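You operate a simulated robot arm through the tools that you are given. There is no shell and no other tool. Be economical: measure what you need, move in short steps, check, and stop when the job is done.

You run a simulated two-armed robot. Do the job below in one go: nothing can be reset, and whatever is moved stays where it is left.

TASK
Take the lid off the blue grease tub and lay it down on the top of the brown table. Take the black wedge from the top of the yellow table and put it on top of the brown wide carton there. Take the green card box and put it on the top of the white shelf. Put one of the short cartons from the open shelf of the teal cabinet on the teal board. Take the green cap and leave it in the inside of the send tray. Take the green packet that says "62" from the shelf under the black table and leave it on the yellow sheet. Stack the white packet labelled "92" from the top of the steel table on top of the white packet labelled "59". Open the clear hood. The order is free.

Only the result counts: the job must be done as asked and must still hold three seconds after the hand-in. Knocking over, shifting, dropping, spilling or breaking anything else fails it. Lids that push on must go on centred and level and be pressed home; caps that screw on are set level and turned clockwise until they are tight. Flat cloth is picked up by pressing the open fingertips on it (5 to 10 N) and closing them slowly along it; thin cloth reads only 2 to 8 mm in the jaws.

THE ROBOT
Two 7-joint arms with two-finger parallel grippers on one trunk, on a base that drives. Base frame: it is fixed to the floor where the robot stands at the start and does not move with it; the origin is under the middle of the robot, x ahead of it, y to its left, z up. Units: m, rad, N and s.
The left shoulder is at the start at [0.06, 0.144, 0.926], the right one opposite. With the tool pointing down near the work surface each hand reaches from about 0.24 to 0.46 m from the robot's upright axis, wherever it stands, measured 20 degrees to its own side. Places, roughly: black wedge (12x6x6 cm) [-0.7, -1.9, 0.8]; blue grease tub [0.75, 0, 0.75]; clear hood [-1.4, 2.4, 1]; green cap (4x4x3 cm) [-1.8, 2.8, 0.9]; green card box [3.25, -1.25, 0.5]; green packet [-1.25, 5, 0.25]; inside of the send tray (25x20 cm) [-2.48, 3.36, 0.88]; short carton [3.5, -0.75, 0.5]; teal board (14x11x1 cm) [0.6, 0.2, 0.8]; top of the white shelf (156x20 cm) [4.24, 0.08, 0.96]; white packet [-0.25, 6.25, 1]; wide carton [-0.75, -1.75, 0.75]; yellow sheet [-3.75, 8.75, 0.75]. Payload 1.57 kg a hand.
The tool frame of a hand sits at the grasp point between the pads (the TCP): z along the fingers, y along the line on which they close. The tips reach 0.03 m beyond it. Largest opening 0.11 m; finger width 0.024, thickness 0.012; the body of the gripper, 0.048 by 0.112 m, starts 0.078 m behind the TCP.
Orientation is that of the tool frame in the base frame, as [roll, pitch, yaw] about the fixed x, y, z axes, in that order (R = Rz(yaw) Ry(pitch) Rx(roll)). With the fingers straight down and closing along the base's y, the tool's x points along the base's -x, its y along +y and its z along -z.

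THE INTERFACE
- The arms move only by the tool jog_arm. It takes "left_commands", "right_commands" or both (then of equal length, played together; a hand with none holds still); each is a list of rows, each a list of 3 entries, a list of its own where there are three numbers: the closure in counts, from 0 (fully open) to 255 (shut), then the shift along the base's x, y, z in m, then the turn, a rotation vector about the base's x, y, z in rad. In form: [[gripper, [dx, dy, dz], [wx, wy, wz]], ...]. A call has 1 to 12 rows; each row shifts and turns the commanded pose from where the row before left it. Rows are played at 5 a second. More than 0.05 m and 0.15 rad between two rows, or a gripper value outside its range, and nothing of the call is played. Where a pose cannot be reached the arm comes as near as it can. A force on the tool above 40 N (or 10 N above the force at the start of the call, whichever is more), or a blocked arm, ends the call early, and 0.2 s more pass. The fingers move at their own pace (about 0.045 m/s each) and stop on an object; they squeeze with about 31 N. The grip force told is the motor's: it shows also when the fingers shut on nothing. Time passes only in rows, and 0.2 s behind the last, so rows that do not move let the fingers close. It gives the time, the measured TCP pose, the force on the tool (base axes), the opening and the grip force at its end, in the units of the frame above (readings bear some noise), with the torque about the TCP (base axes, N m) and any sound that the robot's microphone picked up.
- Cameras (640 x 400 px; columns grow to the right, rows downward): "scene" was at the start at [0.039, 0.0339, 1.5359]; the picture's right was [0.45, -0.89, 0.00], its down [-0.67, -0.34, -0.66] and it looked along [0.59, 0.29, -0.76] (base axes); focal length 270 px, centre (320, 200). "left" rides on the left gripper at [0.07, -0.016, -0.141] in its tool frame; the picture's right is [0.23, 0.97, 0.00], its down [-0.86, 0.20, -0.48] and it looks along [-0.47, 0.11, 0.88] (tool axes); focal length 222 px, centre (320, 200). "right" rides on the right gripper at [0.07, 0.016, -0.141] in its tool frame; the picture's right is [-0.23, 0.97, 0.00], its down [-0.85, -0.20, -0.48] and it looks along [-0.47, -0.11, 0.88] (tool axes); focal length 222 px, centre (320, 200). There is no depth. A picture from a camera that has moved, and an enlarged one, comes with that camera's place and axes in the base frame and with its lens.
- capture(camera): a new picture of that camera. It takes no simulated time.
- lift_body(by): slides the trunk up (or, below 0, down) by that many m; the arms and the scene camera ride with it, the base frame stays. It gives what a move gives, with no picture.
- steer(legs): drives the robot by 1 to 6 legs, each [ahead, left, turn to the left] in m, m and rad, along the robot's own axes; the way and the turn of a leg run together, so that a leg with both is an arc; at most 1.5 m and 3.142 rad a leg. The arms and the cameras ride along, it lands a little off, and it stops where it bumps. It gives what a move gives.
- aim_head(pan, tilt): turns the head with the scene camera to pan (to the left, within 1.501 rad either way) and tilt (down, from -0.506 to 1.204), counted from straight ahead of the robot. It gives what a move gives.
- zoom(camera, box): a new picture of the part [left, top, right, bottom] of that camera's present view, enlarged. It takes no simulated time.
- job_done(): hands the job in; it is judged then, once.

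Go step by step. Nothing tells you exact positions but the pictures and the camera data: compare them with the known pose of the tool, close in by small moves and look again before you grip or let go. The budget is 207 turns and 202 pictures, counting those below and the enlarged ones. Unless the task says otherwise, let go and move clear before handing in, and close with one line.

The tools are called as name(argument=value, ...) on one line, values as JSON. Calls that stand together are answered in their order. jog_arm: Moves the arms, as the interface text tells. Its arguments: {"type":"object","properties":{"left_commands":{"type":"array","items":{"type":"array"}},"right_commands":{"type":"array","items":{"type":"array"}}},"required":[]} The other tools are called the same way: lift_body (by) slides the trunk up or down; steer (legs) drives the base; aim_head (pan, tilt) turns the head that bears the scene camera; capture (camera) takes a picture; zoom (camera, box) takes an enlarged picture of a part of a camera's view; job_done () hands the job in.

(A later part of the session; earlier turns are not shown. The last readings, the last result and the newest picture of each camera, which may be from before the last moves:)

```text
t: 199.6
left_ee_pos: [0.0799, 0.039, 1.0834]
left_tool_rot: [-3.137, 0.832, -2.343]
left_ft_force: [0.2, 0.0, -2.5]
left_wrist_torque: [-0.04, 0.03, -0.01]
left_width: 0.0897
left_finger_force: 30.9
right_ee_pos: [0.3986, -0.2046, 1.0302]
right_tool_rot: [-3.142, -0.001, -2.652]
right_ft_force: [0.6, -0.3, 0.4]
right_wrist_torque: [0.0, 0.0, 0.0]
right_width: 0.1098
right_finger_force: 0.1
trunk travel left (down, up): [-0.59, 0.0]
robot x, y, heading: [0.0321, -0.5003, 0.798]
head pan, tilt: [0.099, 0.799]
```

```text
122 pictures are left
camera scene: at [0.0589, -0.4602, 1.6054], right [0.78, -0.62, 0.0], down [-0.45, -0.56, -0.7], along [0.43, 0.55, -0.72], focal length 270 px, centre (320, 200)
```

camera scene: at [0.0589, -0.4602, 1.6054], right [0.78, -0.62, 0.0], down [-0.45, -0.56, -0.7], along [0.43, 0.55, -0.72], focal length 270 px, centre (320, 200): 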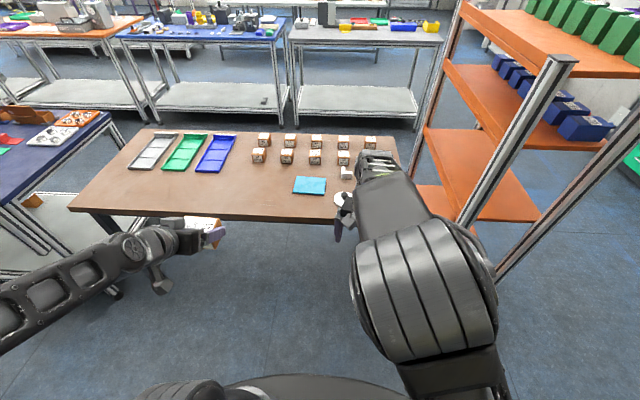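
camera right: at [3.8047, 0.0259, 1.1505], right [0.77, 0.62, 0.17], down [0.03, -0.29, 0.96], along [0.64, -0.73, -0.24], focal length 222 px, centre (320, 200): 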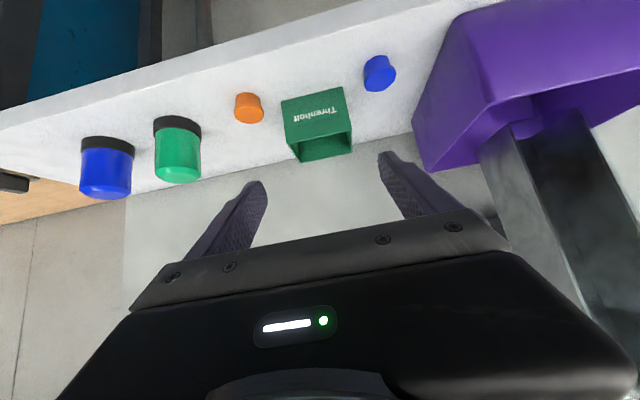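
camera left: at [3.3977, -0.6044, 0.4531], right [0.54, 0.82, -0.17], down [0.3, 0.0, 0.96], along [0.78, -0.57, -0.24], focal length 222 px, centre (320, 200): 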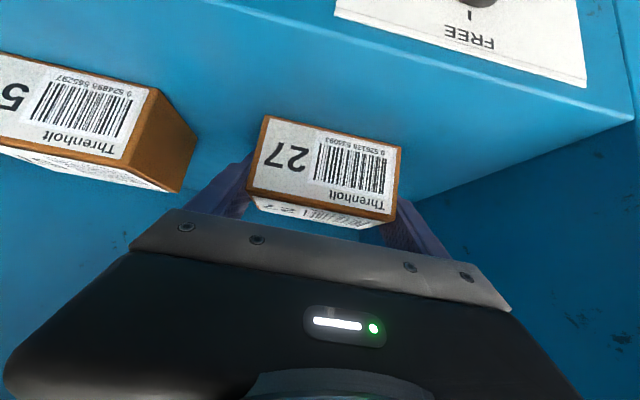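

Right arm is restored. I tidy it, drive ahead 0.3 and bring the left hand over the board.

jog_arm(right_commands=[[0, [0.004, -0.032, 0.01], [0, 0, 0.0775]], [0, [0.004, -0.032, 0.01], [0, 0, 0.0775]], [0, [0.004, -0.032, 0.01], [0, 0, 0.0775]], [0, [0.004, -0.032, 0.01], [0, 0, 0.0775]], [0, [0, 0, 0], [0, 0, 0]]])

steer(legs=[[0.3, 0, 0]])

jog_arm(left_commands=[[255, [0.04, 0.0004, 0], [0, 0, 0]], [255, [0.04, 0.0004, 0], [0, 0, 0]], [255, [0.04, 0.0004, 0], [0, 0, 0]], [255, [0.04, 0.0004, -0.01], [0, 0, 0]], [255, [0.04, 0.0004, -0.02], [0, 0, 0]], [255, [0.04, 0.0004, -0.02], [0, 0, 0]], [255, [0.04, 0.0004, -0.02], [0, 0, 0]], [255, [0, 0, -0.03], [0, 0, 0]], [255, [0, 0, 0], [0, 0, 0]]])

capture(camera="scene")

capture(camera="left")

```text
t: 200.8
left_ee_pos: [0.0788, 0.0413, 1.0822]
left_tool_rot: [-3.133, 0.834, -2.341]
left_ft_force: [0.4, 0.3, -2.9]
left_wrist_torque: [-0.01, 0.03, 0.04]
left_width: 0.09
left_finger_force: 31.2
right_ee_pos: [0.416, -0.3324, 1.069]
right_tool_rot: [-3.139, -0.002, -2.341]
right_ft_force: [0.7, 1.3, -0.4]
right_wrist_torque: [-0.04, -0.01, -0.01]
right_width: 0.11
right_finger_force: 0.0
trunk travel left (down, up): [-0.59, 0.0]
robot x, y, heading: [0.0313, -0.5006, 0.796]
head pan, tilt: [0.099, 0.799]
```

```text
t: 202.8
left_ee_pos: [0.2927, 0.2553, 1.0832]
left_tool_rot: [-3.136, 0.832, -2.347]
left_ft_force: [1.1, 0.1, -3.4]
left_wrist_torque: [0.0, 0.0, -0.01]
left_width: 0.09
left_finger_force: 31.2
right_ee_pos: [0.6281, -0.1175, 1.0695]
right_tool_rot: [-3.141, -0.002, -2.345]
right_ft_force: [-0.2, -0.2, 0.2]
right_wrist_torque: [-0.01, 0.05, 0.0]
right_width: 0.1101
right_finger_force: 0.0
trunk travel left (down, up): [-0.59, 0.0]
robot x, y, heading: [0.2389, -0.2873, 0.789]
head pan, tilt: [0.099, 0.799]
```

```text
t: 204.8
left_ee_pos: [0.5747, 0.2566, 0.9813]
left_tool_rot: [-3.137, 0.833, -2.346]
left_ft_force: [-0.4, 0.9, -2.1]
left_wrist_torque: [-0.01, 0.02, 0.0]
left_width: 0.0899
left_finger_force: 31.0
right_ee_pos: [0.6281, -0.1177, 1.0704]
right_tool_rot: [3.141, 0.002, -2.347]
right_ft_force: [0.6, -0.3, 0.5]
right_wrist_torque: [0.06, 0.01, 0.05]
right_width: 0.1099
right_finger_force: 0.0
trunk travel left (down, up): [-0.59, 0.0]
robot x, y, heading: [0.2395, -0.2842, 0.795]
head pan, tilt: [0.099, 0.799]
```

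```text
121 pictures are left
camera scene: at [0.2702, -0.2449, 1.6054], right [0.78, -0.63, 0.0], down [-0.45, -0.56, -0.7], along [0.44, 0.54, -0.72], focal length 270 px, centre (320, 200)
```

scene: 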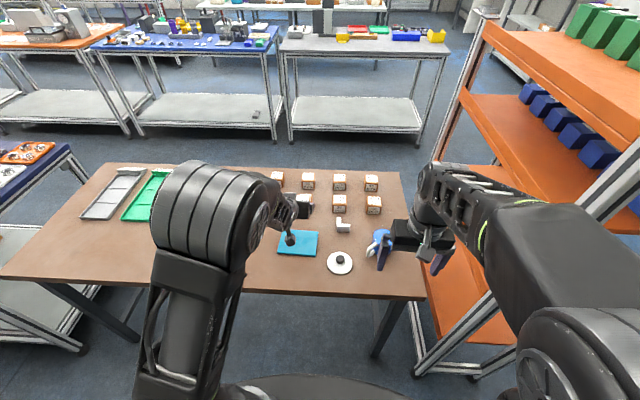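

```text
120 pictures are left
camera left: at [0.4799, 0.1386, 1.0257], right [-0.8, 0.57, -0.17], down [0.01, 0.3, 0.95], along [0.6, 0.76, -0.25], focal length 222 px, centre (320, 200)
```

left: 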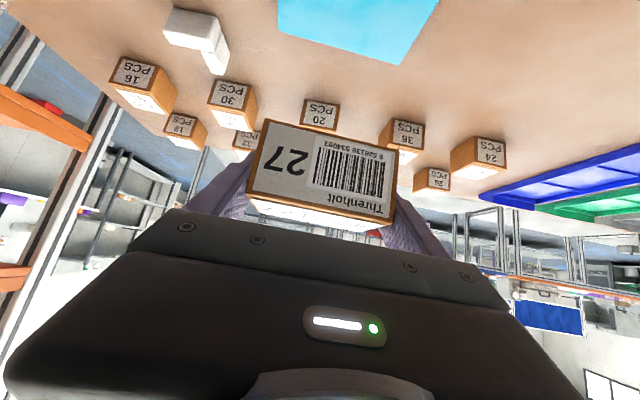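

The hand is over the board's centre (0.5745, 0.259). Lower most of the way, then look.

jog_arm(left_commands=[[255, [0, 0.001, -0.04], [0, 0, 0]], [255, [0, 0, -0.04], [0, 0, 0]], [255, [0, 0, -0.04], [0, 0, 0]], [255, [0, 0, 0], [0, 0, 0]]])

capture(camera="left")

zoom(camera="scene", box=[240, 170, 400, 290])

```text
t: 205.8
left_ee_pos: [0.5721, 0.2595, 0.8625]
left_tool_rot: [-3.136, 0.831, -2.347]
left_ft_force: [-0.9, -0.2, -3.3]
left_wrist_torque: [-0.03, 0.01, -0.01]
left_width: 0.0899
left_finger_force: 31.1
right_ee_pos: [0.6276, -0.119, 1.0696]
right_tool_rot: [-3.14, 0.001, -2.346]
right_ft_force: [-0.3, -0.2, -0.5]
right_wrist_torque: [-0.01, -0.04, -0.02]
right_width: 0.1102
right_finger_force: 0.1
trunk travel left (down, up): [-0.59, 0.0]
robot x, y, heading: [0.24, -0.2872, 0.798]
head pan, tilt: [0.099, 0.799]
```

```text
119 pictures are left
camera left: at [0.478, 0.1404, 0.9069], right [-0.8, 0.57, -0.17], down [0.01, 0.3, 0.95], along [0.6, 0.76, -0.25], focal length 222 px, centre (320, 200)
```

left: 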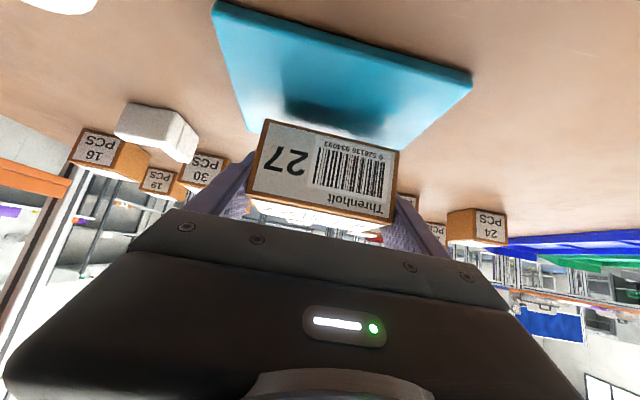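

```text
3.33 times, centred on (320, 230) of scene
camera zoom: at [0.2698, -0.2448, 1.6054], right [0.78, -0.63, 0.0], down [-0.45, -0.56, -0.7], along [0.44, 0.54, -0.72], focal length 900 px, centre (320, 100)
```

zoom: 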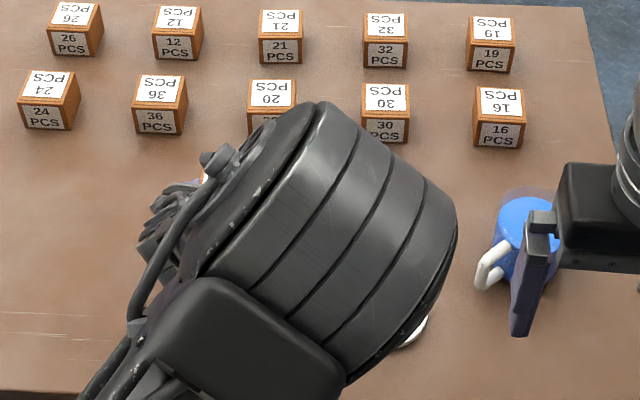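

Shadow falls centrally on the board. Lower in small steps until contact.

jog_arm(left_commands=[[255, [0, 0, -0.015], [0, 0, 0]], [255, [0, 0, -0.008], [0, 0, 0]], [255, [0, 0, -0.004], [0, 0, 0]], [255, [0, 0, -0.003], [0, 0, 0]], [255, [0, 0, -0.003], [0, 0, 0]], [255, [0, 0, -0.003], [0, 0, 0]], [255, [0, 0, -0.003], [0, 0, 0]], [255, [0, 0, 0], [0, 0, 0]]])

capture(camera="left")

```text
t: 207.0
left_ee_pos: [0.5751, 0.2605, 0.8375]
left_tool_rot: [-3.136, 0.85, -2.348]
left_ft_force: [-2.7, -0.2, 17.6]
left_wrist_torque: [0.17, 0.68, 0.03]
left_width: 0.0898
left_finger_force: 30.9
right_ee_pos: [0.6267, -0.1203, 1.0705]
right_tool_rot: [3.14, 0.0, -2.345]
right_ft_force: [-0.7, 0.7, 0.0]
right_wrist_torque: [0.01, 0.02, 0.0]
right_width: 0.1101
right_finger_force: 0.2
trunk travel left (down, up): [-0.59, 0.0]
robot x, y, heading: [0.2362, -0.2868, 0.799]
head pan, tilt: [0.099, 0.799]
stopped in row 5 (left hand): the force on the tool passed its limit at 43 N (the readings are from after the stop); the commanded pose is now the measured one
```

```text
117 pictures are left
camera left: at [0.4804, 0.1421, 0.8798], right [-0.8, 0.58, -0.17], down [0.0, 0.29, 0.96], along [0.6, 0.76, -0.23], focal length 222 px, centre (320, 200)
```

left: 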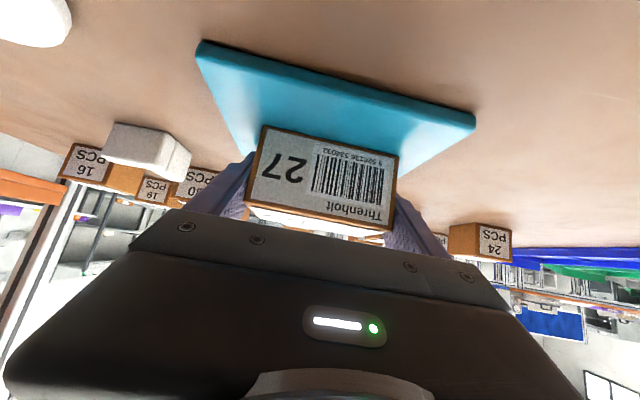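

Contact made; carton lies within the board. Release and lift.

jog_arm(left_commands=[[255, [0, 0, 0.001], [0, 0, 0]], [150, [0, 0, 0], [0, 0, 0]], [60, [0, 0, 0], [0, 0, 0]], [5, [0, 0, 0], [0, 0, 0]], [5, [0, 0, 0], [0, 0, 0]], [5, [0, 0, 0.02], [0, 0, 0]], [5, [0, 0, 0.03], [0, 0, 0]], [5, [0, 0, 0.04], [0, 0, 0]], [5, [-0.01, -0.01, 0.04], [0, 0, 0]], [5, [-0.02, -0.02, 0.04], [0, 0, 0]], [5, [-0.02, -0.02, 0.04], [0, 0, 0]]])

capture(camera="left")

```text
t: 209.4
left_ee_pos: [0.5217, 0.2109, 1.0457]
left_tool_rot: [-3.135, 0.843, -2.347]
left_ft_force: [-0.3, -0.1, -0.5]
left_wrist_torque: [0.03, -0.05, -0.02]
left_width: 0.1077
left_finger_force: 0.1
right_ee_pos: [0.6259, -0.1194, 1.0706]
right_tool_rot: [-3.141, 0.001, -2.345]
right_ft_force: [0.5, -0.3, -0.3]
right_wrist_torque: [0.02, -0.02, 0.02]
right_width: 0.11
right_finger_force: 0.0
trunk travel left (down, up): [-0.59, 0.0]
robot x, y, heading: [0.2398, -0.2852, 0.788]
head pan, tilt: [0.099, 0.799]
```

```text
116 pictures are left
camera left: at [0.4278, 0.0913, 1.0877], right [-0.8, 0.58, -0.17], down [0.0, 0.29, 0.96], along [0.6, 0.76, -0.24], focal length 222 px, centre (320, 200)
```

left: 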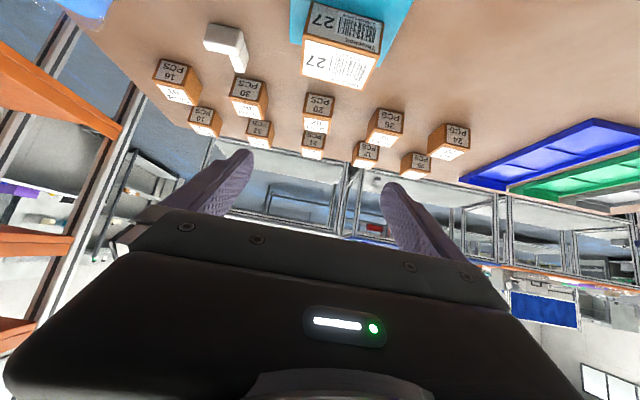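

Carton 27 sits on the board. I back off, straighten the left hand, and turn toward the area of the hood.

steer(legs=[[-0.45, 0, 0], [0, 0, 1.4]])

aim_head(pan=0, tilt=0.35)

capture(camera="scene")

```text
t: 215.5
left_ee_pos: [-0.5117, -0.2396, 1.045]
left_tool_rot: [-3.135, 0.841, -0.94]
left_ft_force: [0.4, -0.2, -0.2]
left_wrist_torque: [-0.01, 0.02, -0.03]
left_width: 0.1077
left_finger_force: 0.1
right_ee_pos: [-0.1686, -0.1922, 1.0689]
right_tool_rot: [-3.141, 0.0, -0.94]
right_ft_force: [0.3, -0.8, 0.6]
right_wrist_torque: [0.02, 0.0, 0.03]
right_width: 0.1102
right_finger_force: 0.0
trunk travel left (down, up): [-0.59, 0.0]
robot x, y, heading: [-0.07, -0.6004, 2.198]
head pan, tilt: [0.099, 0.799]
```

```text
t: 216.4
left_ee_pos: [-0.51, -0.239, 1.0454]
left_tool_rot: [-3.135, 0.843, -0.941]
left_ft_force: [0.8, 0.4, 0.4]
left_wrist_torque: [0.01, -0.01, 0.01]
left_width: 0.1079
left_finger_force: 0.0
right_ee_pos: [-0.1686, -0.1928, 1.0703]
right_tool_rot: [3.14, -0.001, -0.94]
right_ft_force: [0.4, 0.3, 0.7]
right_wrist_torque: [0.03, -0.01, 0.01]
right_width: 0.11
right_finger_force: 0.0
trunk travel left (down, up): [-0.59, 0.0]
robot x, y, heading: [-0.0671, -0.5995, 2.197]
head pan, tilt: [0.0, 0.351]
```

```text
115 pictures are left
camera scene: at [-0.1051, -0.5501, 1.645], right [0.81, 0.59, 0.0], down [0.2, -0.28, -0.94], along [-0.55, 0.76, -0.34], focal length 270 px, centre (320, 200)
```

scene: 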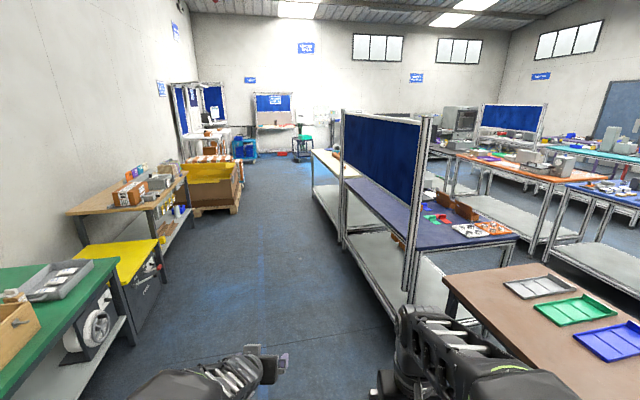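

An aisle runs to the upper left; the hood, cap and send tray lie on the table row behind the blue panel. I straighten the left hand and drive along the aisle.

jog_arm(left_commands=[[0, [0, 0, 0.005], [-0.114, -0.082, 0]], [0, [0, 0, 0.005], [-0.114, -0.082, 0]], [0, [0, 0, 0.005], [-0.114, -0.082, 0]], [0, [0, 0, 0.005], [-0.114, -0.082, 0]], [0, [0, 0, 0.005], [-0.114, -0.082, 0]], [0, [0, 0, 0], [-0.114, -0.082, 0]], [0, [0, 0, 0], [0, 0, 0]]])

steer(legs=[[0, 0, 0.2], [1.4, 0, 0], [0.9, 0, 0], [0, 0, -1.2]])

aim_head(pan=0, tilt=0.4)

capture(camera="scene")

```text
t: 218.0
left_ee_pos: [-0.5113, -0.2401, 1.0708]
left_tool_rot: [-3.141, -0.001, -0.944]
left_ft_force: [0.9, -0.4, 0.2]
left_wrist_torque: [0.03, 0.0, 0.0]
left_width: 0.1101
left_finger_force: 0.0
right_ee_pos: [-0.1675, -0.1923, 1.0689]
right_tool_rot: [3.14, 0.001, -0.941]
right_ft_force: [-0.1, 0.3, 0.7]
right_wrist_torque: [0.06, -0.02, -0.04]
right_width: 0.1103
right_finger_force: 0.1
trunk travel left (down, up): [-0.59, 0.0]
robot x, y, heading: [-0.0655, -0.6035, 2.197]
head pan, tilt: [0.0, 0.351]
```

```text
t: 233.0
left_ee_pos: [-1.6766, 1.5275, 1.0698]
left_tool_rot: [-3.139, 0.002, -1.959]
left_ft_force: [0.2, -0.5, 0.4]
left_wrist_torque: [-0.02, 0.0, 0.02]
left_width: 0.11
left_finger_force: 0.0
right_ee_pos: [-1.4538, 1.2618, 1.0695]
right_tool_rot: [-3.141, -0.001, -1.957]
right_ft_force: [0.0, 0.9, -0.8]
right_wrist_torque: [-0.01, 0.04, 0.01]
right_width: 0.11
right_finger_force: 0.2
trunk travel left (down, up): [-0.59, 0.0]
robot x, y, heading: [-1.7471, 0.9611, 1.18]
head pan, tilt: [0.0, 0.351]
```

```text
t: 233.6
left_ee_pos: [-1.6762, 1.5267, 1.0706]
left_tool_rot: [-3.139, 0.001, -1.958]
left_ft_force: [-0.3, 0.1, -0.1]
left_wrist_torque: [0.02, 0.0, 0.0]
left_width: 0.11
left_finger_force: 0.0
right_ee_pos: [-1.4565, 1.2621, 1.0702]
right_tool_rot: [-3.141, 0.001, -1.956]
right_ft_force: [0.0, -0.5, 0.0]
right_wrist_torque: [0.0, 0.03, 0.01]
right_width: 0.1098
right_finger_force: 0.0
trunk travel left (down, up): [-0.59, 0.0]
robot x, y, heading: [-1.7504, 0.9616, 1.184]
head pan, tilt: [0.0, 0.4]
```

```text
114 pictures are left
camera scene: at [-1.7263, 1.0181, 1.6405], right [0.93, -0.38, 0.0], down [-0.15, -0.36, -0.92], along [0.35, 0.85, -0.39], focal length 270 px, centre (320, 200)
```

scene: 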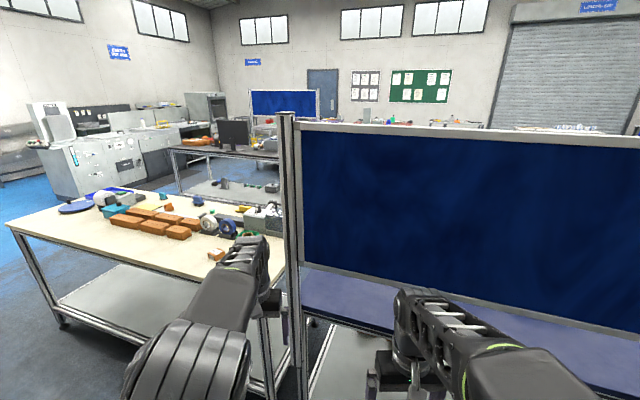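

zoom(camera="scene", box=[0, 170, 300, 290])

```text
2.13 times, centred on (150, 230) of scene
camera zoom: at [-1.7263, 1.0181, 1.6405], right [0.93, -0.38, 0.0], down [-0.15, -0.36, -0.92], along [0.35, 0.85, -0.39], focal length 576 px, centre (683, 136)
```

zoom: 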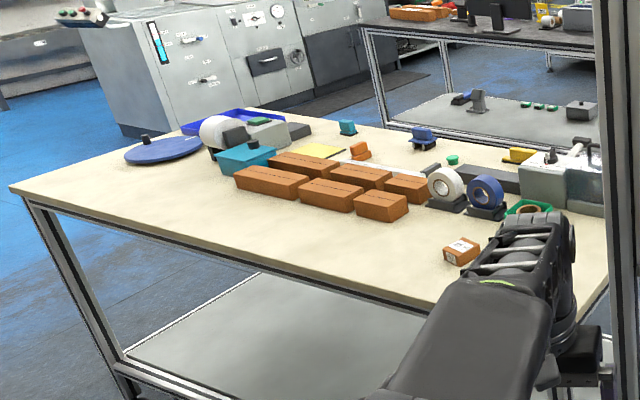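

The cream table holds these items. I square up to it and strafe along to see it without the panel.

steer(legs=[[0, 0, -0.35], [0, 0.75, 0]])

aim_head(pan=-0.1, tilt=0.45)

capture(camera="scene")

zoom(camera="scene", box=[320, 120, 560, 270])

```text
t: 238.7
left_ee_pos: [-2.0248, 1.9643, 1.0696]
left_tool_rot: [-3.139, 0.003, -2.318]
left_ft_force: [0.0, 0.0, 0.4]
left_wrist_torque: [-0.01, 0.01, 0.02]
left_width: 0.11
left_finger_force: 0.1
right_ee_pos: [-1.9114, 1.6375, 1.0701]
right_tool_rot: [3.141, 0.0, -2.314]
right_ft_force: [-0.3, 0.5, 0.2]
right_wrist_torque: [-0.01, -0.01, 0.03]
right_width: 0.1099
right_finger_force: 0.1
trunk travel left (down, up): [-0.59, 0.0]
robot x, y, heading: [-2.2945, 1.4569, 0.822]
head pan, tilt: [0.0, 0.4]
```

```text
t: 239.4
left_ee_pos: [-2.0246, 1.9634, 1.0706]
left_tool_rot: [-3.141, 0.001, -2.318]
left_ft_force: [-0.5, -0.1, -0.1]
left_wrist_torque: [0.01, 0.0, 0.01]
left_width: 0.1099
left_finger_force: 0.0
right_ee_pos: [-1.911, 1.6359, 1.0692]
right_tool_rot: [3.141, -0.001, -2.315]
right_ft_force: [0.7, 0.9, -0.6]
right_wrist_torque: [0.02, -0.01, -0.01]
right_width: 0.1099
right_finger_force: 0.0
trunk travel left (down, up): [-0.59, 0.0]
robot x, y, heading: [-2.2901, 1.458, 0.824]
head pan, tilt: [-0.099, 0.45]
```

```text
112 pictures are left
camera scene: at [-2.2441, 1.4955, 1.6359], right [0.66, -0.75, 0.0], down [-0.33, -0.29, -0.9], along [0.67, 0.6, -0.44], focal length 270 px, centre (320, 200)
```

scene: 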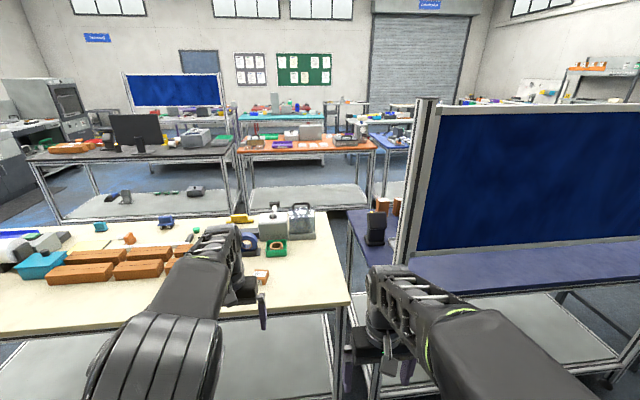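

```text
2.67 times, centred on (440, 195) of scene
camera zoom: at [-2.2441, 1.4955, 1.6359], right [0.66, -0.75, 0.0], down [-0.33, -0.29, -0.9], along [0.67, 0.6, -0.44], focal length 720 px, centre (0, 213)
```

zoom: 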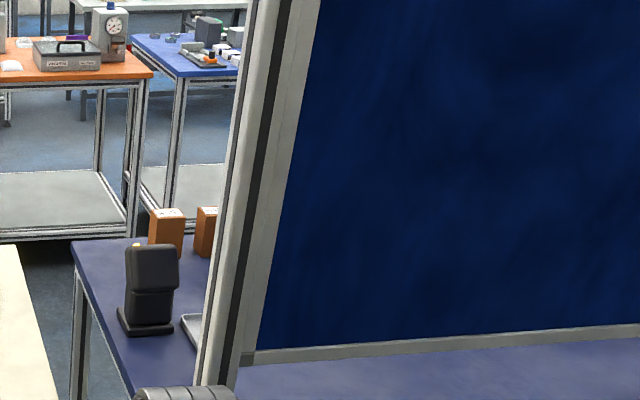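

zoom(camera="scene", box=[170, 190, 340, 290])

zoom(camera="scene", box=[0, 200, 200, 320])

```text
3.76 times, centred on (255, 240) of scene
camera zoom: at [-2.2441, 1.4955, 1.6359], right [0.66, -0.75, 0.0], down [-0.33, -0.29, -0.9], along [0.67, 0.6, -0.44], focal length 1017 px, centre (565, 49)
```

zoom: 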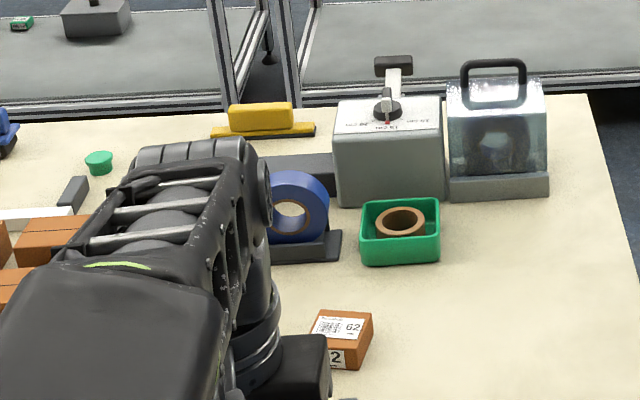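

```text
3.20 times, centred on (100, 260) of scene
camera zoom: at [-2.2441, 1.4955, 1.6359], right [0.66, -0.75, 0.0], down [-0.33, -0.29, -0.9], along [0.67, 0.6, -0.44], focal length 864 px, centre (1024, 8)
```

zoom: 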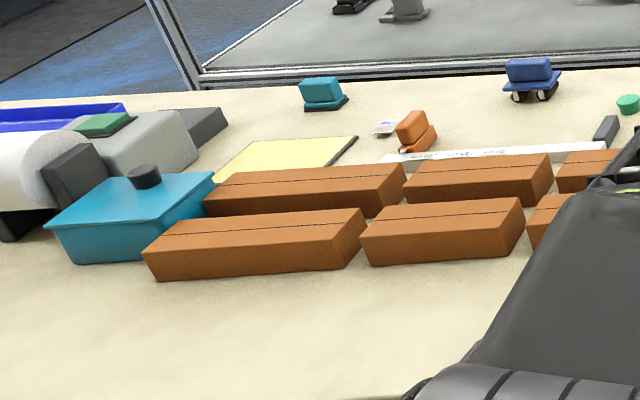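

zoom(camera="scene", box=[280, 195, 330, 250])

```text
7.27 times, centred on (305, 222) of scene
camera zoom: at [-2.2441, 1.4955, 1.6359], right [0.66, -0.75, 0.0], down [-0.33, -0.29, -0.9], along [0.67, 0.6, -0.44], focal length 1964 px, centre (429, 36)
```

zoom: 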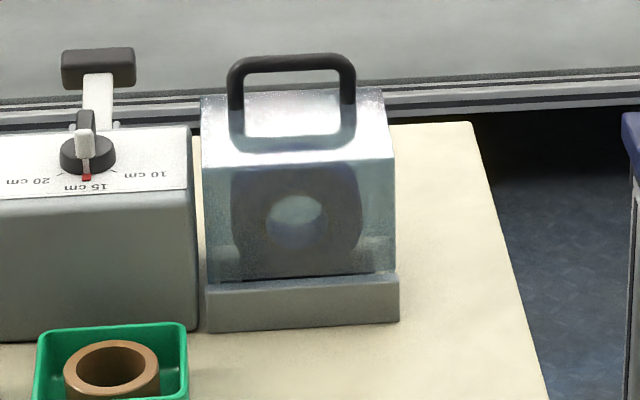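

The tape dispenser's scale reads from the far side, so the hood opens from there; cap and tray are also nearer that side. I drive around the table's left end.

steer(legs=[[0.08, 0, 0], [0, 1.2, 0], [0, 1.1, 0], [1.1, 0, 0], [0.9, 0, 0], [0, 0, -1.57]])

aim_head(pan=0, tilt=0.45)

capture(camera="scene")

```text
t: 264.7
left_ee_pos: [-2.0592, 4.311, 1.0699]
left_tool_rot: [-3.14, 0.001, 2.435]
left_ft_force: [-0.4, -0.5, 0.2]
left_wrist_torque: [0.04, -0.01, -0.01]
left_width: 0.1103
left_finger_force: 0.0
right_ee_pos: [-2.3793, 4.1836, 1.0687]
right_tool_rot: [3.141, -0.002, 2.437]
right_ft_force: [0.5, 0.7, -0.6]
right_wrist_torque: [-0.03, 0.02, 0.0]
right_width: 0.1103
right_finger_force: 0.1
trunk travel left (down, up): [-0.59, 0.0]
robot x, y, heading: [-2.576, 4.5586, -0.71]
head pan, tilt: [-0.099, 0.45]
```

```text
t: 265.4
left_ee_pos: [-2.0587, 4.3114, 1.0708]
left_tool_rot: [-3.14, 0.002, 2.436]
left_ft_force: [0.2, 0.6, 0.0]
left_wrist_torque: [-0.01, -0.01, 0.01]
left_width: 0.1101
left_finger_force: 0.1
right_ee_pos: [-2.3798, 4.1836, 1.0689]
right_tool_rot: [-3.141, 0.0, 2.437]
right_ft_force: [0.0, 0.1, 0.0]
right_wrist_torque: [0.02, -0.04, -0.02]
right_width: 0.1102
right_finger_force: 0.1
trunk travel left (down, up): [-0.59, 0.0]
robot x, y, heading: [-2.5749, 4.5582, -0.711]
head pan, tilt: [0.0, 0.45]
```

```text
107 pictures are left
camera scene: at [-2.5275, 4.5163, 1.6358], right [-0.65, -0.76, 0.0], down [-0.33, 0.28, -0.9], along [0.68, -0.58, -0.44], focal length 270 px, centre (320, 200)
```

scene: 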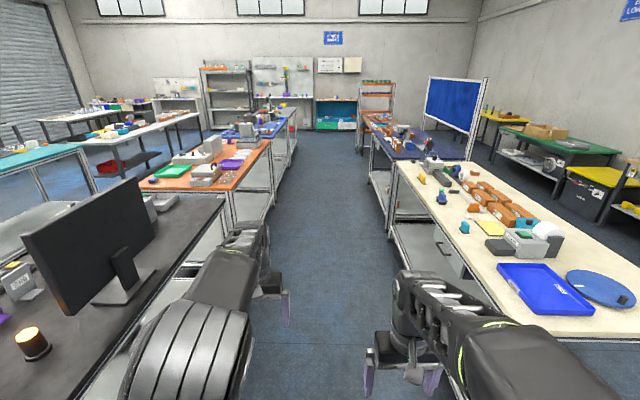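

zoom(camera="scene", box=[390, 140, 640, 330])

zoom(camera="scene", box=[390, 145, 500, 215])

```text
2.11 times, centred on (515, 235) of scene
camera zoom: at [-2.5275, 4.5163, 1.6358], right [-0.65, -0.76, 0.0], down [-0.33, 0.28, -0.9], along [0.68, -0.58, -0.44], focal length 569 px, centre (-90, 126)
```

zoom: 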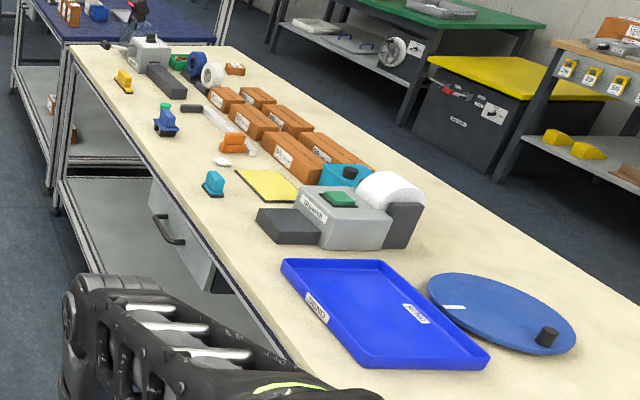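

```text
5.71 times, centred on (445, 180) of scene
camera zoom: at [-2.5275, 4.5163, 1.6358], right [-0.65, -0.76, 0.0], down [-0.33, 0.28, -0.9], along [0.68, -0.58, -0.44], focal length 1543 px, centre (-394, 314)
```

zoom: 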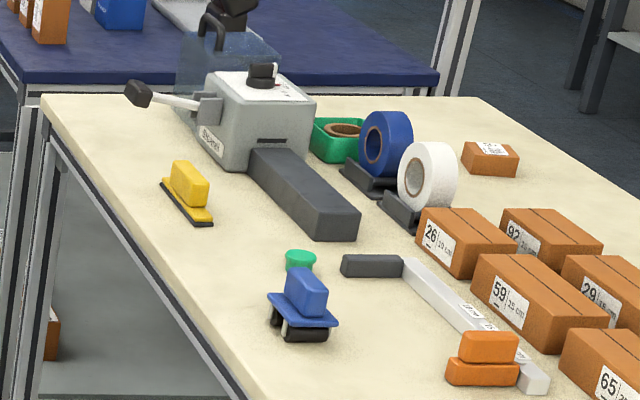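

The SEND tray is the blue tray at the near end, the green cap stands mid-table near this edge, and the hood is at the far end. I drive along the aisle to the cap and face the table.

steer(legs=[[0.95, 0, 0], [0.95, 0, 0], [0, 0, -1.6]])

aim_head(pan=0, tilt=0.75)

capture(camera="scene")

```text
t: 278.8
left_ee_pos: [-1.4293, 2.8025, 1.0707]
left_tool_rot: [-3.14, 0.001, 0.816]
left_ft_force: [0.2, -0.1, -0.2]
left_wrist_torque: [0.01, -0.05, 0.02]
left_width: 0.1099
left_finger_force: 0.1
right_ee_pos: [-1.5401, 3.1283, 1.0693]
right_tool_rot: [3.141, -0.001, 0.818]
right_ft_force: [-0.4, -0.6, -1.4]
right_wrist_torque: [0.0, 0.0, 0.02]
right_width: 0.1096
right_finger_force: 0.0
trunk travel left (down, up): [-0.59, 0.0]
robot x, y, heading: [-1.1558, 3.3054, -2.327]
head pan, tilt: [0.0, 0.45]
```

```text
t: 279.6
left_ee_pos: [-1.4303, 2.8006, 1.0698]
left_tool_rot: [-3.141, 0.001, 0.814]
left_ft_force: [-0.6, 0.0, 0.4]
left_wrist_torque: [0.02, 0.03, 0.03]
left_width: 0.1102
left_finger_force: 0.0
right_ee_pos: [-1.5398, 3.1283, 1.0687]
right_tool_rot: [-3.141, -0.001, 0.816]
right_ft_force: [-0.5, 0.5, 0.1]
right_wrist_torque: [-0.01, 0.01, -0.01]
right_width: 0.1097
right_finger_force: 0.0
trunk travel left (down, up): [-0.59, 0.0]
robot x, y, heading: [-1.1586, 3.2975, -2.324]
head pan, tilt: [0.0, 0.75]
```

```text
104 pictures are left
camera scene: at [-1.1946, 3.2637, 1.6095], right [-0.73, 0.69, 0.0], down [0.47, 0.5, -0.73], along [-0.5, -0.53, -0.68], focal length 270 px, centre (320, 200)
```

scene: 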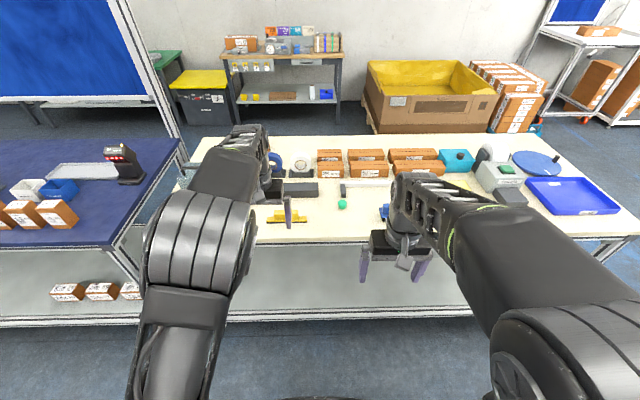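

The cap is at (-1.78, 2.77). I pull the left hand back first, then drive 0.35 closer.

jog_arm(left_commands=[[0, [0.027, 0.03, 0.0], [0, 0, 0]], [0, [0.027, 0.03, 0.0], [0, 0, 0]], [0, [0.027, 0.03, 0.0], [0, 0, 0]], [0, [0.027, 0.03, 0], [0, 0, 0]], [0, [0.02, 0.022, 0], [0, 0, 0]]])

steer(legs=[[0.33, 0, 0]])

capture(camera="scene")

capture(camera="right")

```text
t: 280.8
left_ee_pos: [-1.2974, 2.942, 1.069]
left_tool_rot: [-3.14, 0.001, 0.814]
left_ft_force: [0.3, 1.3, 0.0]
left_wrist_torque: [-0.02, 0.03, -0.01]
left_width: 0.1099
left_finger_force: 0.0
right_ee_pos: [-1.5392, 3.1284, 1.0699]
right_tool_rot: [-3.141, 0.0, 0.818]
right_ft_force: [-0.4, 0.9, -1.0]
right_wrist_torque: [-0.01, 0.0, 0.03]
right_width: 0.1101
right_finger_force: 0.1
trunk travel left (down, up): [-0.59, 0.0]
robot x, y, heading: [-1.1602, 3.3032, -2.328]
head pan, tilt: [0.0, 0.75]
```

```text
t: 282.9
left_ee_pos: [-1.5195, 2.7032, 1.0682]
left_tool_rot: [-3.139, 0.001, 0.818]
left_ft_force: [-0.6, -0.4, 0.5]
left_wrist_torque: [0.02, 0.02, -0.02]
left_width: 0.1103
left_finger_force: 0.1
right_ee_pos: [-1.7621, 2.8896, 1.069]
right_tool_rot: [3.141, -0.001, 0.822]
right_ft_force: [-0.1, 0.0, 0.4]
right_wrist_torque: [0.09, -0.02, -0.03]
right_width: 0.1099
right_finger_force: 0.1
trunk travel left (down, up): [-0.59, 0.0]
robot x, y, heading: [-1.3769, 3.0654, -2.323]
head pan, tilt: [0.0, 0.75]
```

```text
103 pictures are left
camera scene: at [-1.4177, 3.0255, 1.6094], right [-0.73, 0.68, 0.0], down [0.47, 0.5, -0.73], along [-0.5, -0.53, -0.68], focal length 270 px, centre (320, 200)
```

scene: 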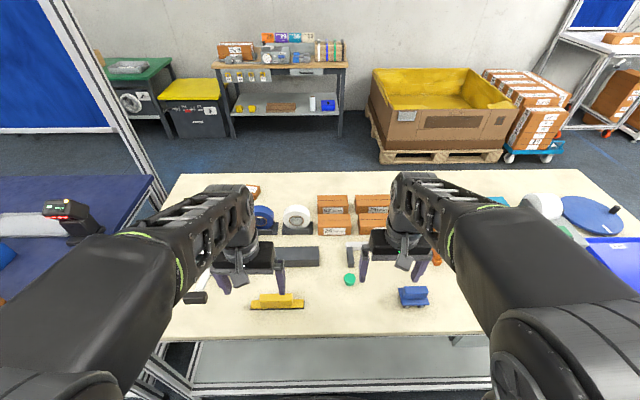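

```text
102 pictures are left
camera right: at [-1.7017, 2.9297, 1.211], right [0.56, -0.83, 0.0], down [-0.73, -0.49, 0.48], along [-0.4, -0.27, -0.88], focal length 222 px, centre (320, 200)
```

right: 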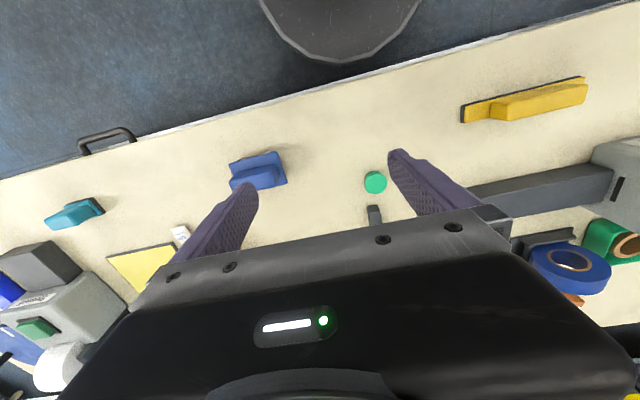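

The cap triangulates to (-1.771, 2.780, 0.895), tabletop near 0.88. I move over it and descend partway.

jog_arm(right_commands=[[0, [-0.003, -0.036, 0], [0, 0, 0]], [0, [-0.003, -0.037, 0], [0, 0, 0]], [0, [-0.003, -0.037, -0.02], [0, 0, 0]], [0, [0, 0, -0.04], [0, 0, 0]], [0, [0, 0, -0.03], [0, 0, 0]], [0, [0, 0, 0], [0, 0, 0]]])

capture(camera="right")

```text
t: 284.3
left_ee_pos: [-1.5199, 2.705, 1.0687]
left_tool_rot: [-3.141, 0.002, 0.818]
left_ft_force: [0.3, 0.4, -0.2]
left_wrist_torque: [-0.02, 0.02, -0.05]
left_width: 0.11
left_finger_force: 0.0
right_ee_pos: [-1.7731, 2.7801, 0.9791]
right_tool_rot: [-3.142, 0.0, 0.82]
right_ft_force: [-0.9, 0.5, -0.8]
right_wrist_torque: [-0.01, -0.02, 0.02]
right_width: 0.1099
right_finger_force: 0.0
trunk travel left (down, up): [-0.59, 0.0]
robot x, y, heading: [-1.3809, 3.0663, -2.321]
head pan, tilt: [0.0, 0.75]
```

```text
101 pictures are left
camera right: at [-1.7124, 2.8216, 1.1216], right [0.56, -0.83, 0.0], down [-0.73, -0.49, 0.48], along [-0.4, -0.27, -0.88], focal length 222 px, centre (320, 200)
```

right: 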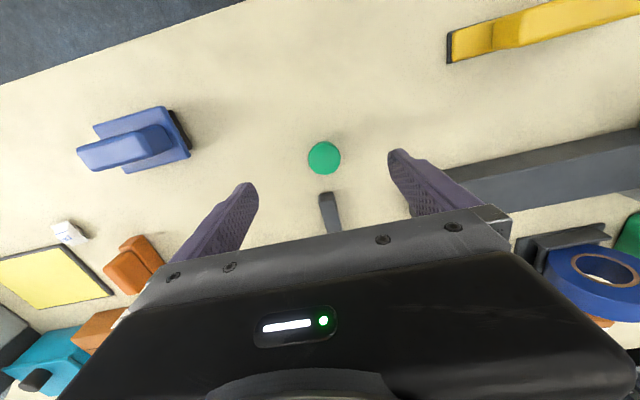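

Centred. Descend and close on the cap.

jog_arm(right_commands=[[0, [0.003, -0.002, -0.03], [0, 0, 0]], [0, [0, 0, -0.025], [0, 0, 0]], [0, [0, 0, -0.005], [0, 0, 0]], [0, [0, 0, 0], [0, 0, 0]]])

capture(camera="right")

```text
t: 285.3
left_ee_pos: [-1.519, 2.7051, 1.0681]
left_tool_rot: [-3.139, 0.002, 0.819]
left_ft_force: [0.5, -0.3, 0.3]
left_wrist_torque: [0.01, 0.01, -0.04]
left_width: 0.11
left_finger_force: 0.1
right_ee_pos: [-1.7688, 2.7782, 0.9182]
right_tool_rot: [3.141, 0.001, 0.82]
right_ft_force: [-0.2, 0.2, -0.5]
right_wrist_torque: [0.01, -0.01, 0.0]
right_width: 0.1099
right_finger_force: 0.1
trunk travel left (down, up): [-0.59, 0.0]
robot x, y, heading: [-1.3832, 3.0649, -2.323]
head pan, tilt: [0.0, 0.75]
```

```text
100 pictures are left
camera right: at [-1.7081, 2.8194, 1.0606], right [0.56, -0.83, 0.0], down [-0.73, -0.49, 0.48], along [-0.4, -0.27, -0.88], focal length 222 px, centre (320, 200)
```

right: 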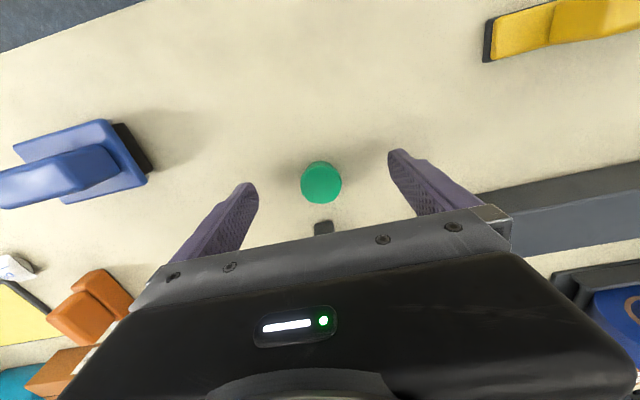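

jog_arm(right_commands=[[0, [0.003, 0.001, -0.004], [0, 0, 0]], [80, [0, 0, 0], [0, 0, 0]], [160, [0, 0, 0], [0, 0, 0]], [255, [0, 0, 0], [0, 0, 0]], [255, [0, 0, 0], [0, 0, 0]], [255, [0, 0, 0], [0, 0, 0]], [255, [0, 0, 0], [0, 0, 0]], [255, [0, 0, 0.02], [0, 0, 0]], [255, [0, 0, 0.04], [0, 0, 0]], [255, [0, 0, 0.04], [0, 0, 0]]])

capture(camera="right")

```text
t: 287.5
left_ee_pos: [-1.5199, 2.7039, 1.0678]
left_tool_rot: [-3.14, 0.001, 0.817]
left_ft_force: [-0.6, 0.9, -0.1]
left_wrist_torque: [-0.01, 0.0, -0.02]
left_width: 0.11
left_finger_force: 0.1
right_ee_pos: [-1.7668, 2.7788, 1.0153]
right_tool_rot: [-3.141, -0.002, 0.822]
right_ft_force: [0.9, 0.6, 0.6]
right_wrist_torque: [0.0, 0.02, 0.01]
right_width: 0.0313
right_finger_force: 31.0
trunk travel left (down, up): [-0.59, 0.0]
robot x, y, heading: [-1.3789, 3.065, -2.323]
head pan, tilt: [0.0, 0.75]
```

```text
99 pictures are left
camera right: at [-1.7056, 2.8183, 1.1574], right [0.56, -0.83, 0.0], down [-0.73, -0.49, 0.48], along [-0.4, -0.27, -0.88], focal length 222 px, centre (320, 200)
```

right: 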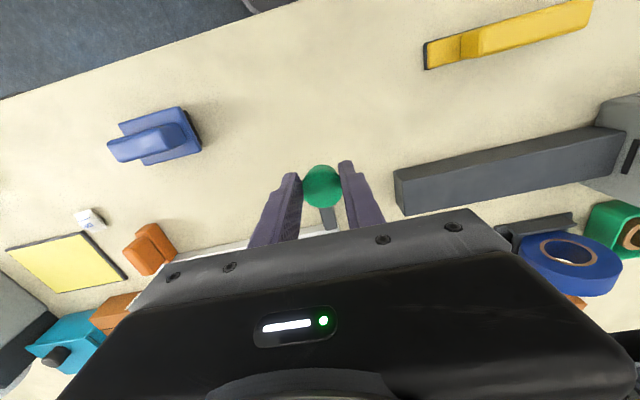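

Cap is held. I back off, strafe right toward the SEND tray.

steer(legs=[[-0.3, 0, 0], [0, -0.95, 0]])

aim_head(pan=-0.2, tilt=0.8)

capture(camera="scene")

```text
t: 294.1
left_ee_pos: [-2.001, 3.5602, 1.0681]
left_tool_rot: [-3.139, 0.003, 0.819]
left_ft_force: [-0.3, 1.0, 0.3]
left_wrist_torque: [-0.01, 0.0, 0.0]
left_width: 0.1102
left_finger_force: 0.1
right_ee_pos: [-2.248, 3.6329, 1.016]
right_tool_rot: [-3.141, -0.001, 0.823]
right_ft_force: [0.4, 0.6, -0.3]
right_wrist_torque: [0.0, -0.01, -0.06]
right_width: 0.0316
right_finger_force: 30.8
trunk travel left (down, up): [-0.59, 0.0]
robot x, y, heading: [-1.8581, 3.922, -2.316]
head pan, tilt: [0.0, 0.75]
```

```text
t: 294.8
left_ee_pos: [-2.0, 3.5597, 1.0678]
left_tool_rot: [-3.141, 0.002, 0.819]
left_ft_force: [0.3, -0.1, 0.1]
left_wrist_torque: [-0.01, -0.02, 0.03]
left_width: 0.1103
left_finger_force: 0.1
right_ee_pos: [-2.249, 3.633, 1.0153]
right_tool_rot: [3.141, 0.0, 0.823]
right_ft_force: [-0.2, 0.5, -0.1]
right_wrist_torque: [0.02, -0.01, 0.02]
right_width: 0.0312
right_finger_force: 30.9
trunk travel left (down, up): [-0.59, 0.0]
robot x, y, heading: [-1.8606, 3.9204, -2.327]
head pan, tilt: [-0.201, 0.799]
```

```text
98 pictures are left
camera scene: at [-1.9082, 3.896, 1.6054], right [-0.58, 0.81, 0.0], down [0.58, 0.42, -0.7], along [-0.57, -0.41, -0.72], focal length 270 px, centre (320, 200)
```

scene: 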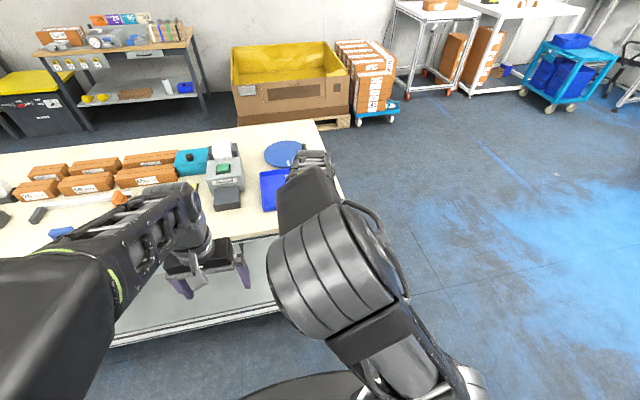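

The tray is right ahead of the held cap. I drive 0.3 ahead and verify above the tray.

steer(legs=[[0.3, 0, 0]])

jog_arm(right_commands=[[255, [-0.018, -0.02, 0], [0, 0, 0]], [255, [-0.018, -0.02, 0], [0, 0, 0]], [255, [0, 0, 0], [0, 0, 0]]])

capture(camera="right")

capture(camera="scene")

```text
t: 296.8
left_ee_pos: [-2.2044, 3.3386, 1.0687]
left_tool_rot: [-3.14, 0.0, 0.821]
left_ft_force: [1.0, -0.3, 0.7]
left_wrist_torque: [0.04, -0.01, 0.0]
left_width: 0.1101
left_finger_force: 0.0
right_ee_pos: [-2.4541, 3.4108, 1.0154]
right_tool_rot: [-3.141, -0.001, 0.826]
right_ft_force: [-0.3, 0.8, -0.2]
right_wrist_torque: [0.02, -0.04, 0.0]
right_width: 0.0318
right_finger_force: 30.8
trunk travel left (down, up): [-0.59, 0.0]
robot x, y, heading: [-2.0663, 3.7034, -2.319]
head pan, tilt: [-0.201, 0.799]
```

```text
t: 297.6
left_ee_pos: [-2.2038, 3.3395, 1.0686]
left_tool_rot: [-3.14, 0.003, 0.822]
left_ft_force: [0.0, 0.5, -0.9]
left_wrist_torque: [-0.02, -0.01, -0.04]
left_width: 0.1102
left_finger_force: 0.0
right_ee_pos: [-2.4886, 3.3725, 1.0151]
right_tool_rot: [-3.141, 0.002, 0.826]
right_ft_force: [-0.6, 0.5, 0.3]
right_wrist_torque: [-0.01, 0.0, 0.0]
right_width: 0.0314
right_finger_force: 31.4
trunk travel left (down, up): [-0.59, 0.0]
robot x, y, heading: [-2.0688, 3.7036, -2.318]
head pan, tilt: [-0.201, 0.799]
```

```text
97 pictures are left
camera right: at [-2.4285, 3.4126, 1.1567], right [0.56, -0.83, 0.0], down [-0.73, -0.49, 0.48], along [-0.4, -0.27, -0.88], focal length 222 px, centre (320, 200)
```

right: 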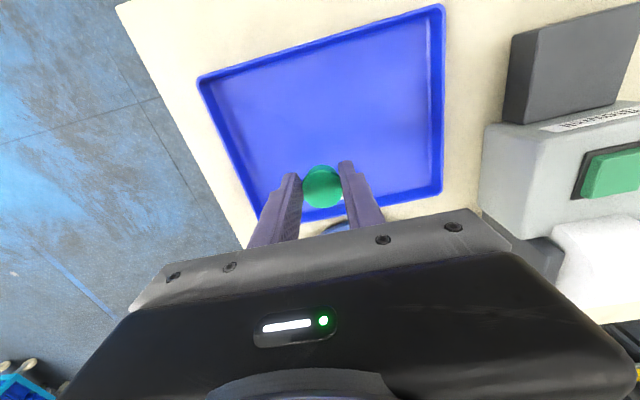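

```text
96 pictures are left
camera scene: at [-2.1125, 3.6762, 1.6054], right [-0.58, 0.81, 0.0], down [0.58, 0.42, -0.7], along [-0.57, -0.41, -0.72], focal length 270 px, centre (320, 200)
```

scene: 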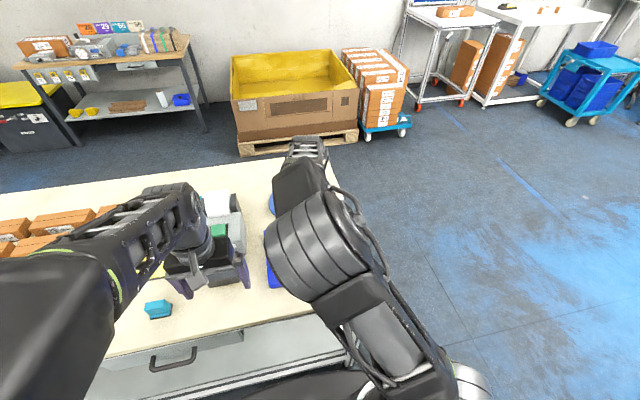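

The cap will land inside the tray; a small recentre, then lower.

jog_arm(right_commands=[[255, [0.015, 0.005, -0.03], [0, 0, 0]], [255, [0, 0, -0.03], [0, 0, 0]], [255, [0, 0, -0.02], [0, 0, 0]], [255, [0, 0, -0.006], [0, 0, 0]], [255, [0, 0, -0.003], [0, 0, 0]], [255, [0, 0, -0.003], [0, 0, 0]], [255, [0, 0, -0.003], [0, 0, 0]], [255, [0, 0, 0], [0, 0, 0]]])

```text
t: 299.4
left_ee_pos: [-2.2044, 3.3403, 1.0688]
left_tool_rot: [-3.14, 0.001, 0.821]
left_ft_force: [0.3, 0.1, 0.1]
left_wrist_torque: [0.03, -0.02, 0.0]
left_width: 0.1101
left_finger_force: 0.0
right_ee_pos: [-2.4724, 3.3773, 0.9204]
right_tool_rot: [3.141, 0.001, 0.824]
right_ft_force: [-0.4, -0.7, 6.7]
right_wrist_torque: [-0.06, 0.07, -0.03]
right_width: 0.0316
right_finger_force: 31.0
trunk travel left (down, up): [-0.59, 0.0]
robot x, y, heading: [-2.0642, 3.7008, -2.321]
head pan, tilt: [-0.201, 0.799]
```

Light contact with the tray floor. Release and lift.

jog_arm(right_commands=[[200, [0, 0, 0], [0, 0, 0]], [150, [0, 0, 0], [0, 0, 0]], [100, [0, 0, 0], [0, 0, 0]], [100, [0, 0, 0], [0, 0, 0]], [100, [0, 0, 0.03], [0, 0, 0]], [100, [0, 0, 0.04], [0, 0, 0]], [50, [0, 0, 0.04], [0, 0, 0]], [0, [0, 0, 0.04], [0, 0, 0]]])

capture(camera="right")

```text
t: 301.2
left_ee_pos: [-2.2046, 3.3403, 1.0687]
left_tool_rot: [-3.14, 0.001, 0.822]
left_ft_force: [0.9, 0.2, -0.3]
left_wrist_torque: [0.01, -0.01, 0.0]
left_width: 0.11
left_finger_force: 0.0
right_ee_pos: [-2.4728, 3.3781, 1.0698]
right_tool_rot: [-3.141, 0.001, 0.823]
right_ft_force: [-0.2, -0.2, 1.0]
right_wrist_torque: [0.02, 0.03, -0.02]
right_width: 0.1099
right_finger_force: 0.0
trunk travel left (down, up): [-0.59, 0.0]
robot x, y, heading: [-2.0669, 3.7018, -2.32]
head pan, tilt: [-0.201, 0.799]
```

```text
95 pictures are left
camera right: at [-2.4127, 3.4191, 1.2126], right [0.56, -0.83, 0.0], down [-0.73, -0.49, 0.48], along [-0.4, -0.27, -0.88], focal length 222 px, centre (320, 200)
```

right: 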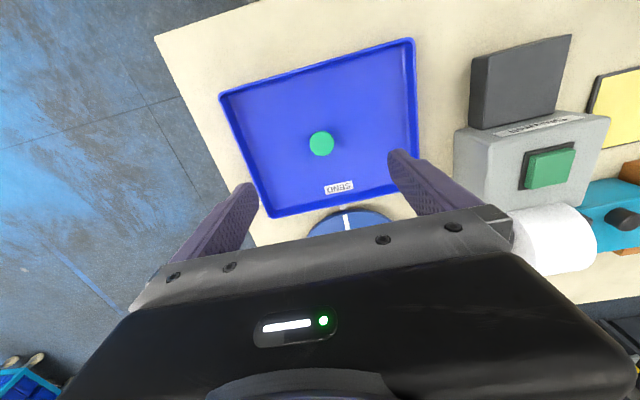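

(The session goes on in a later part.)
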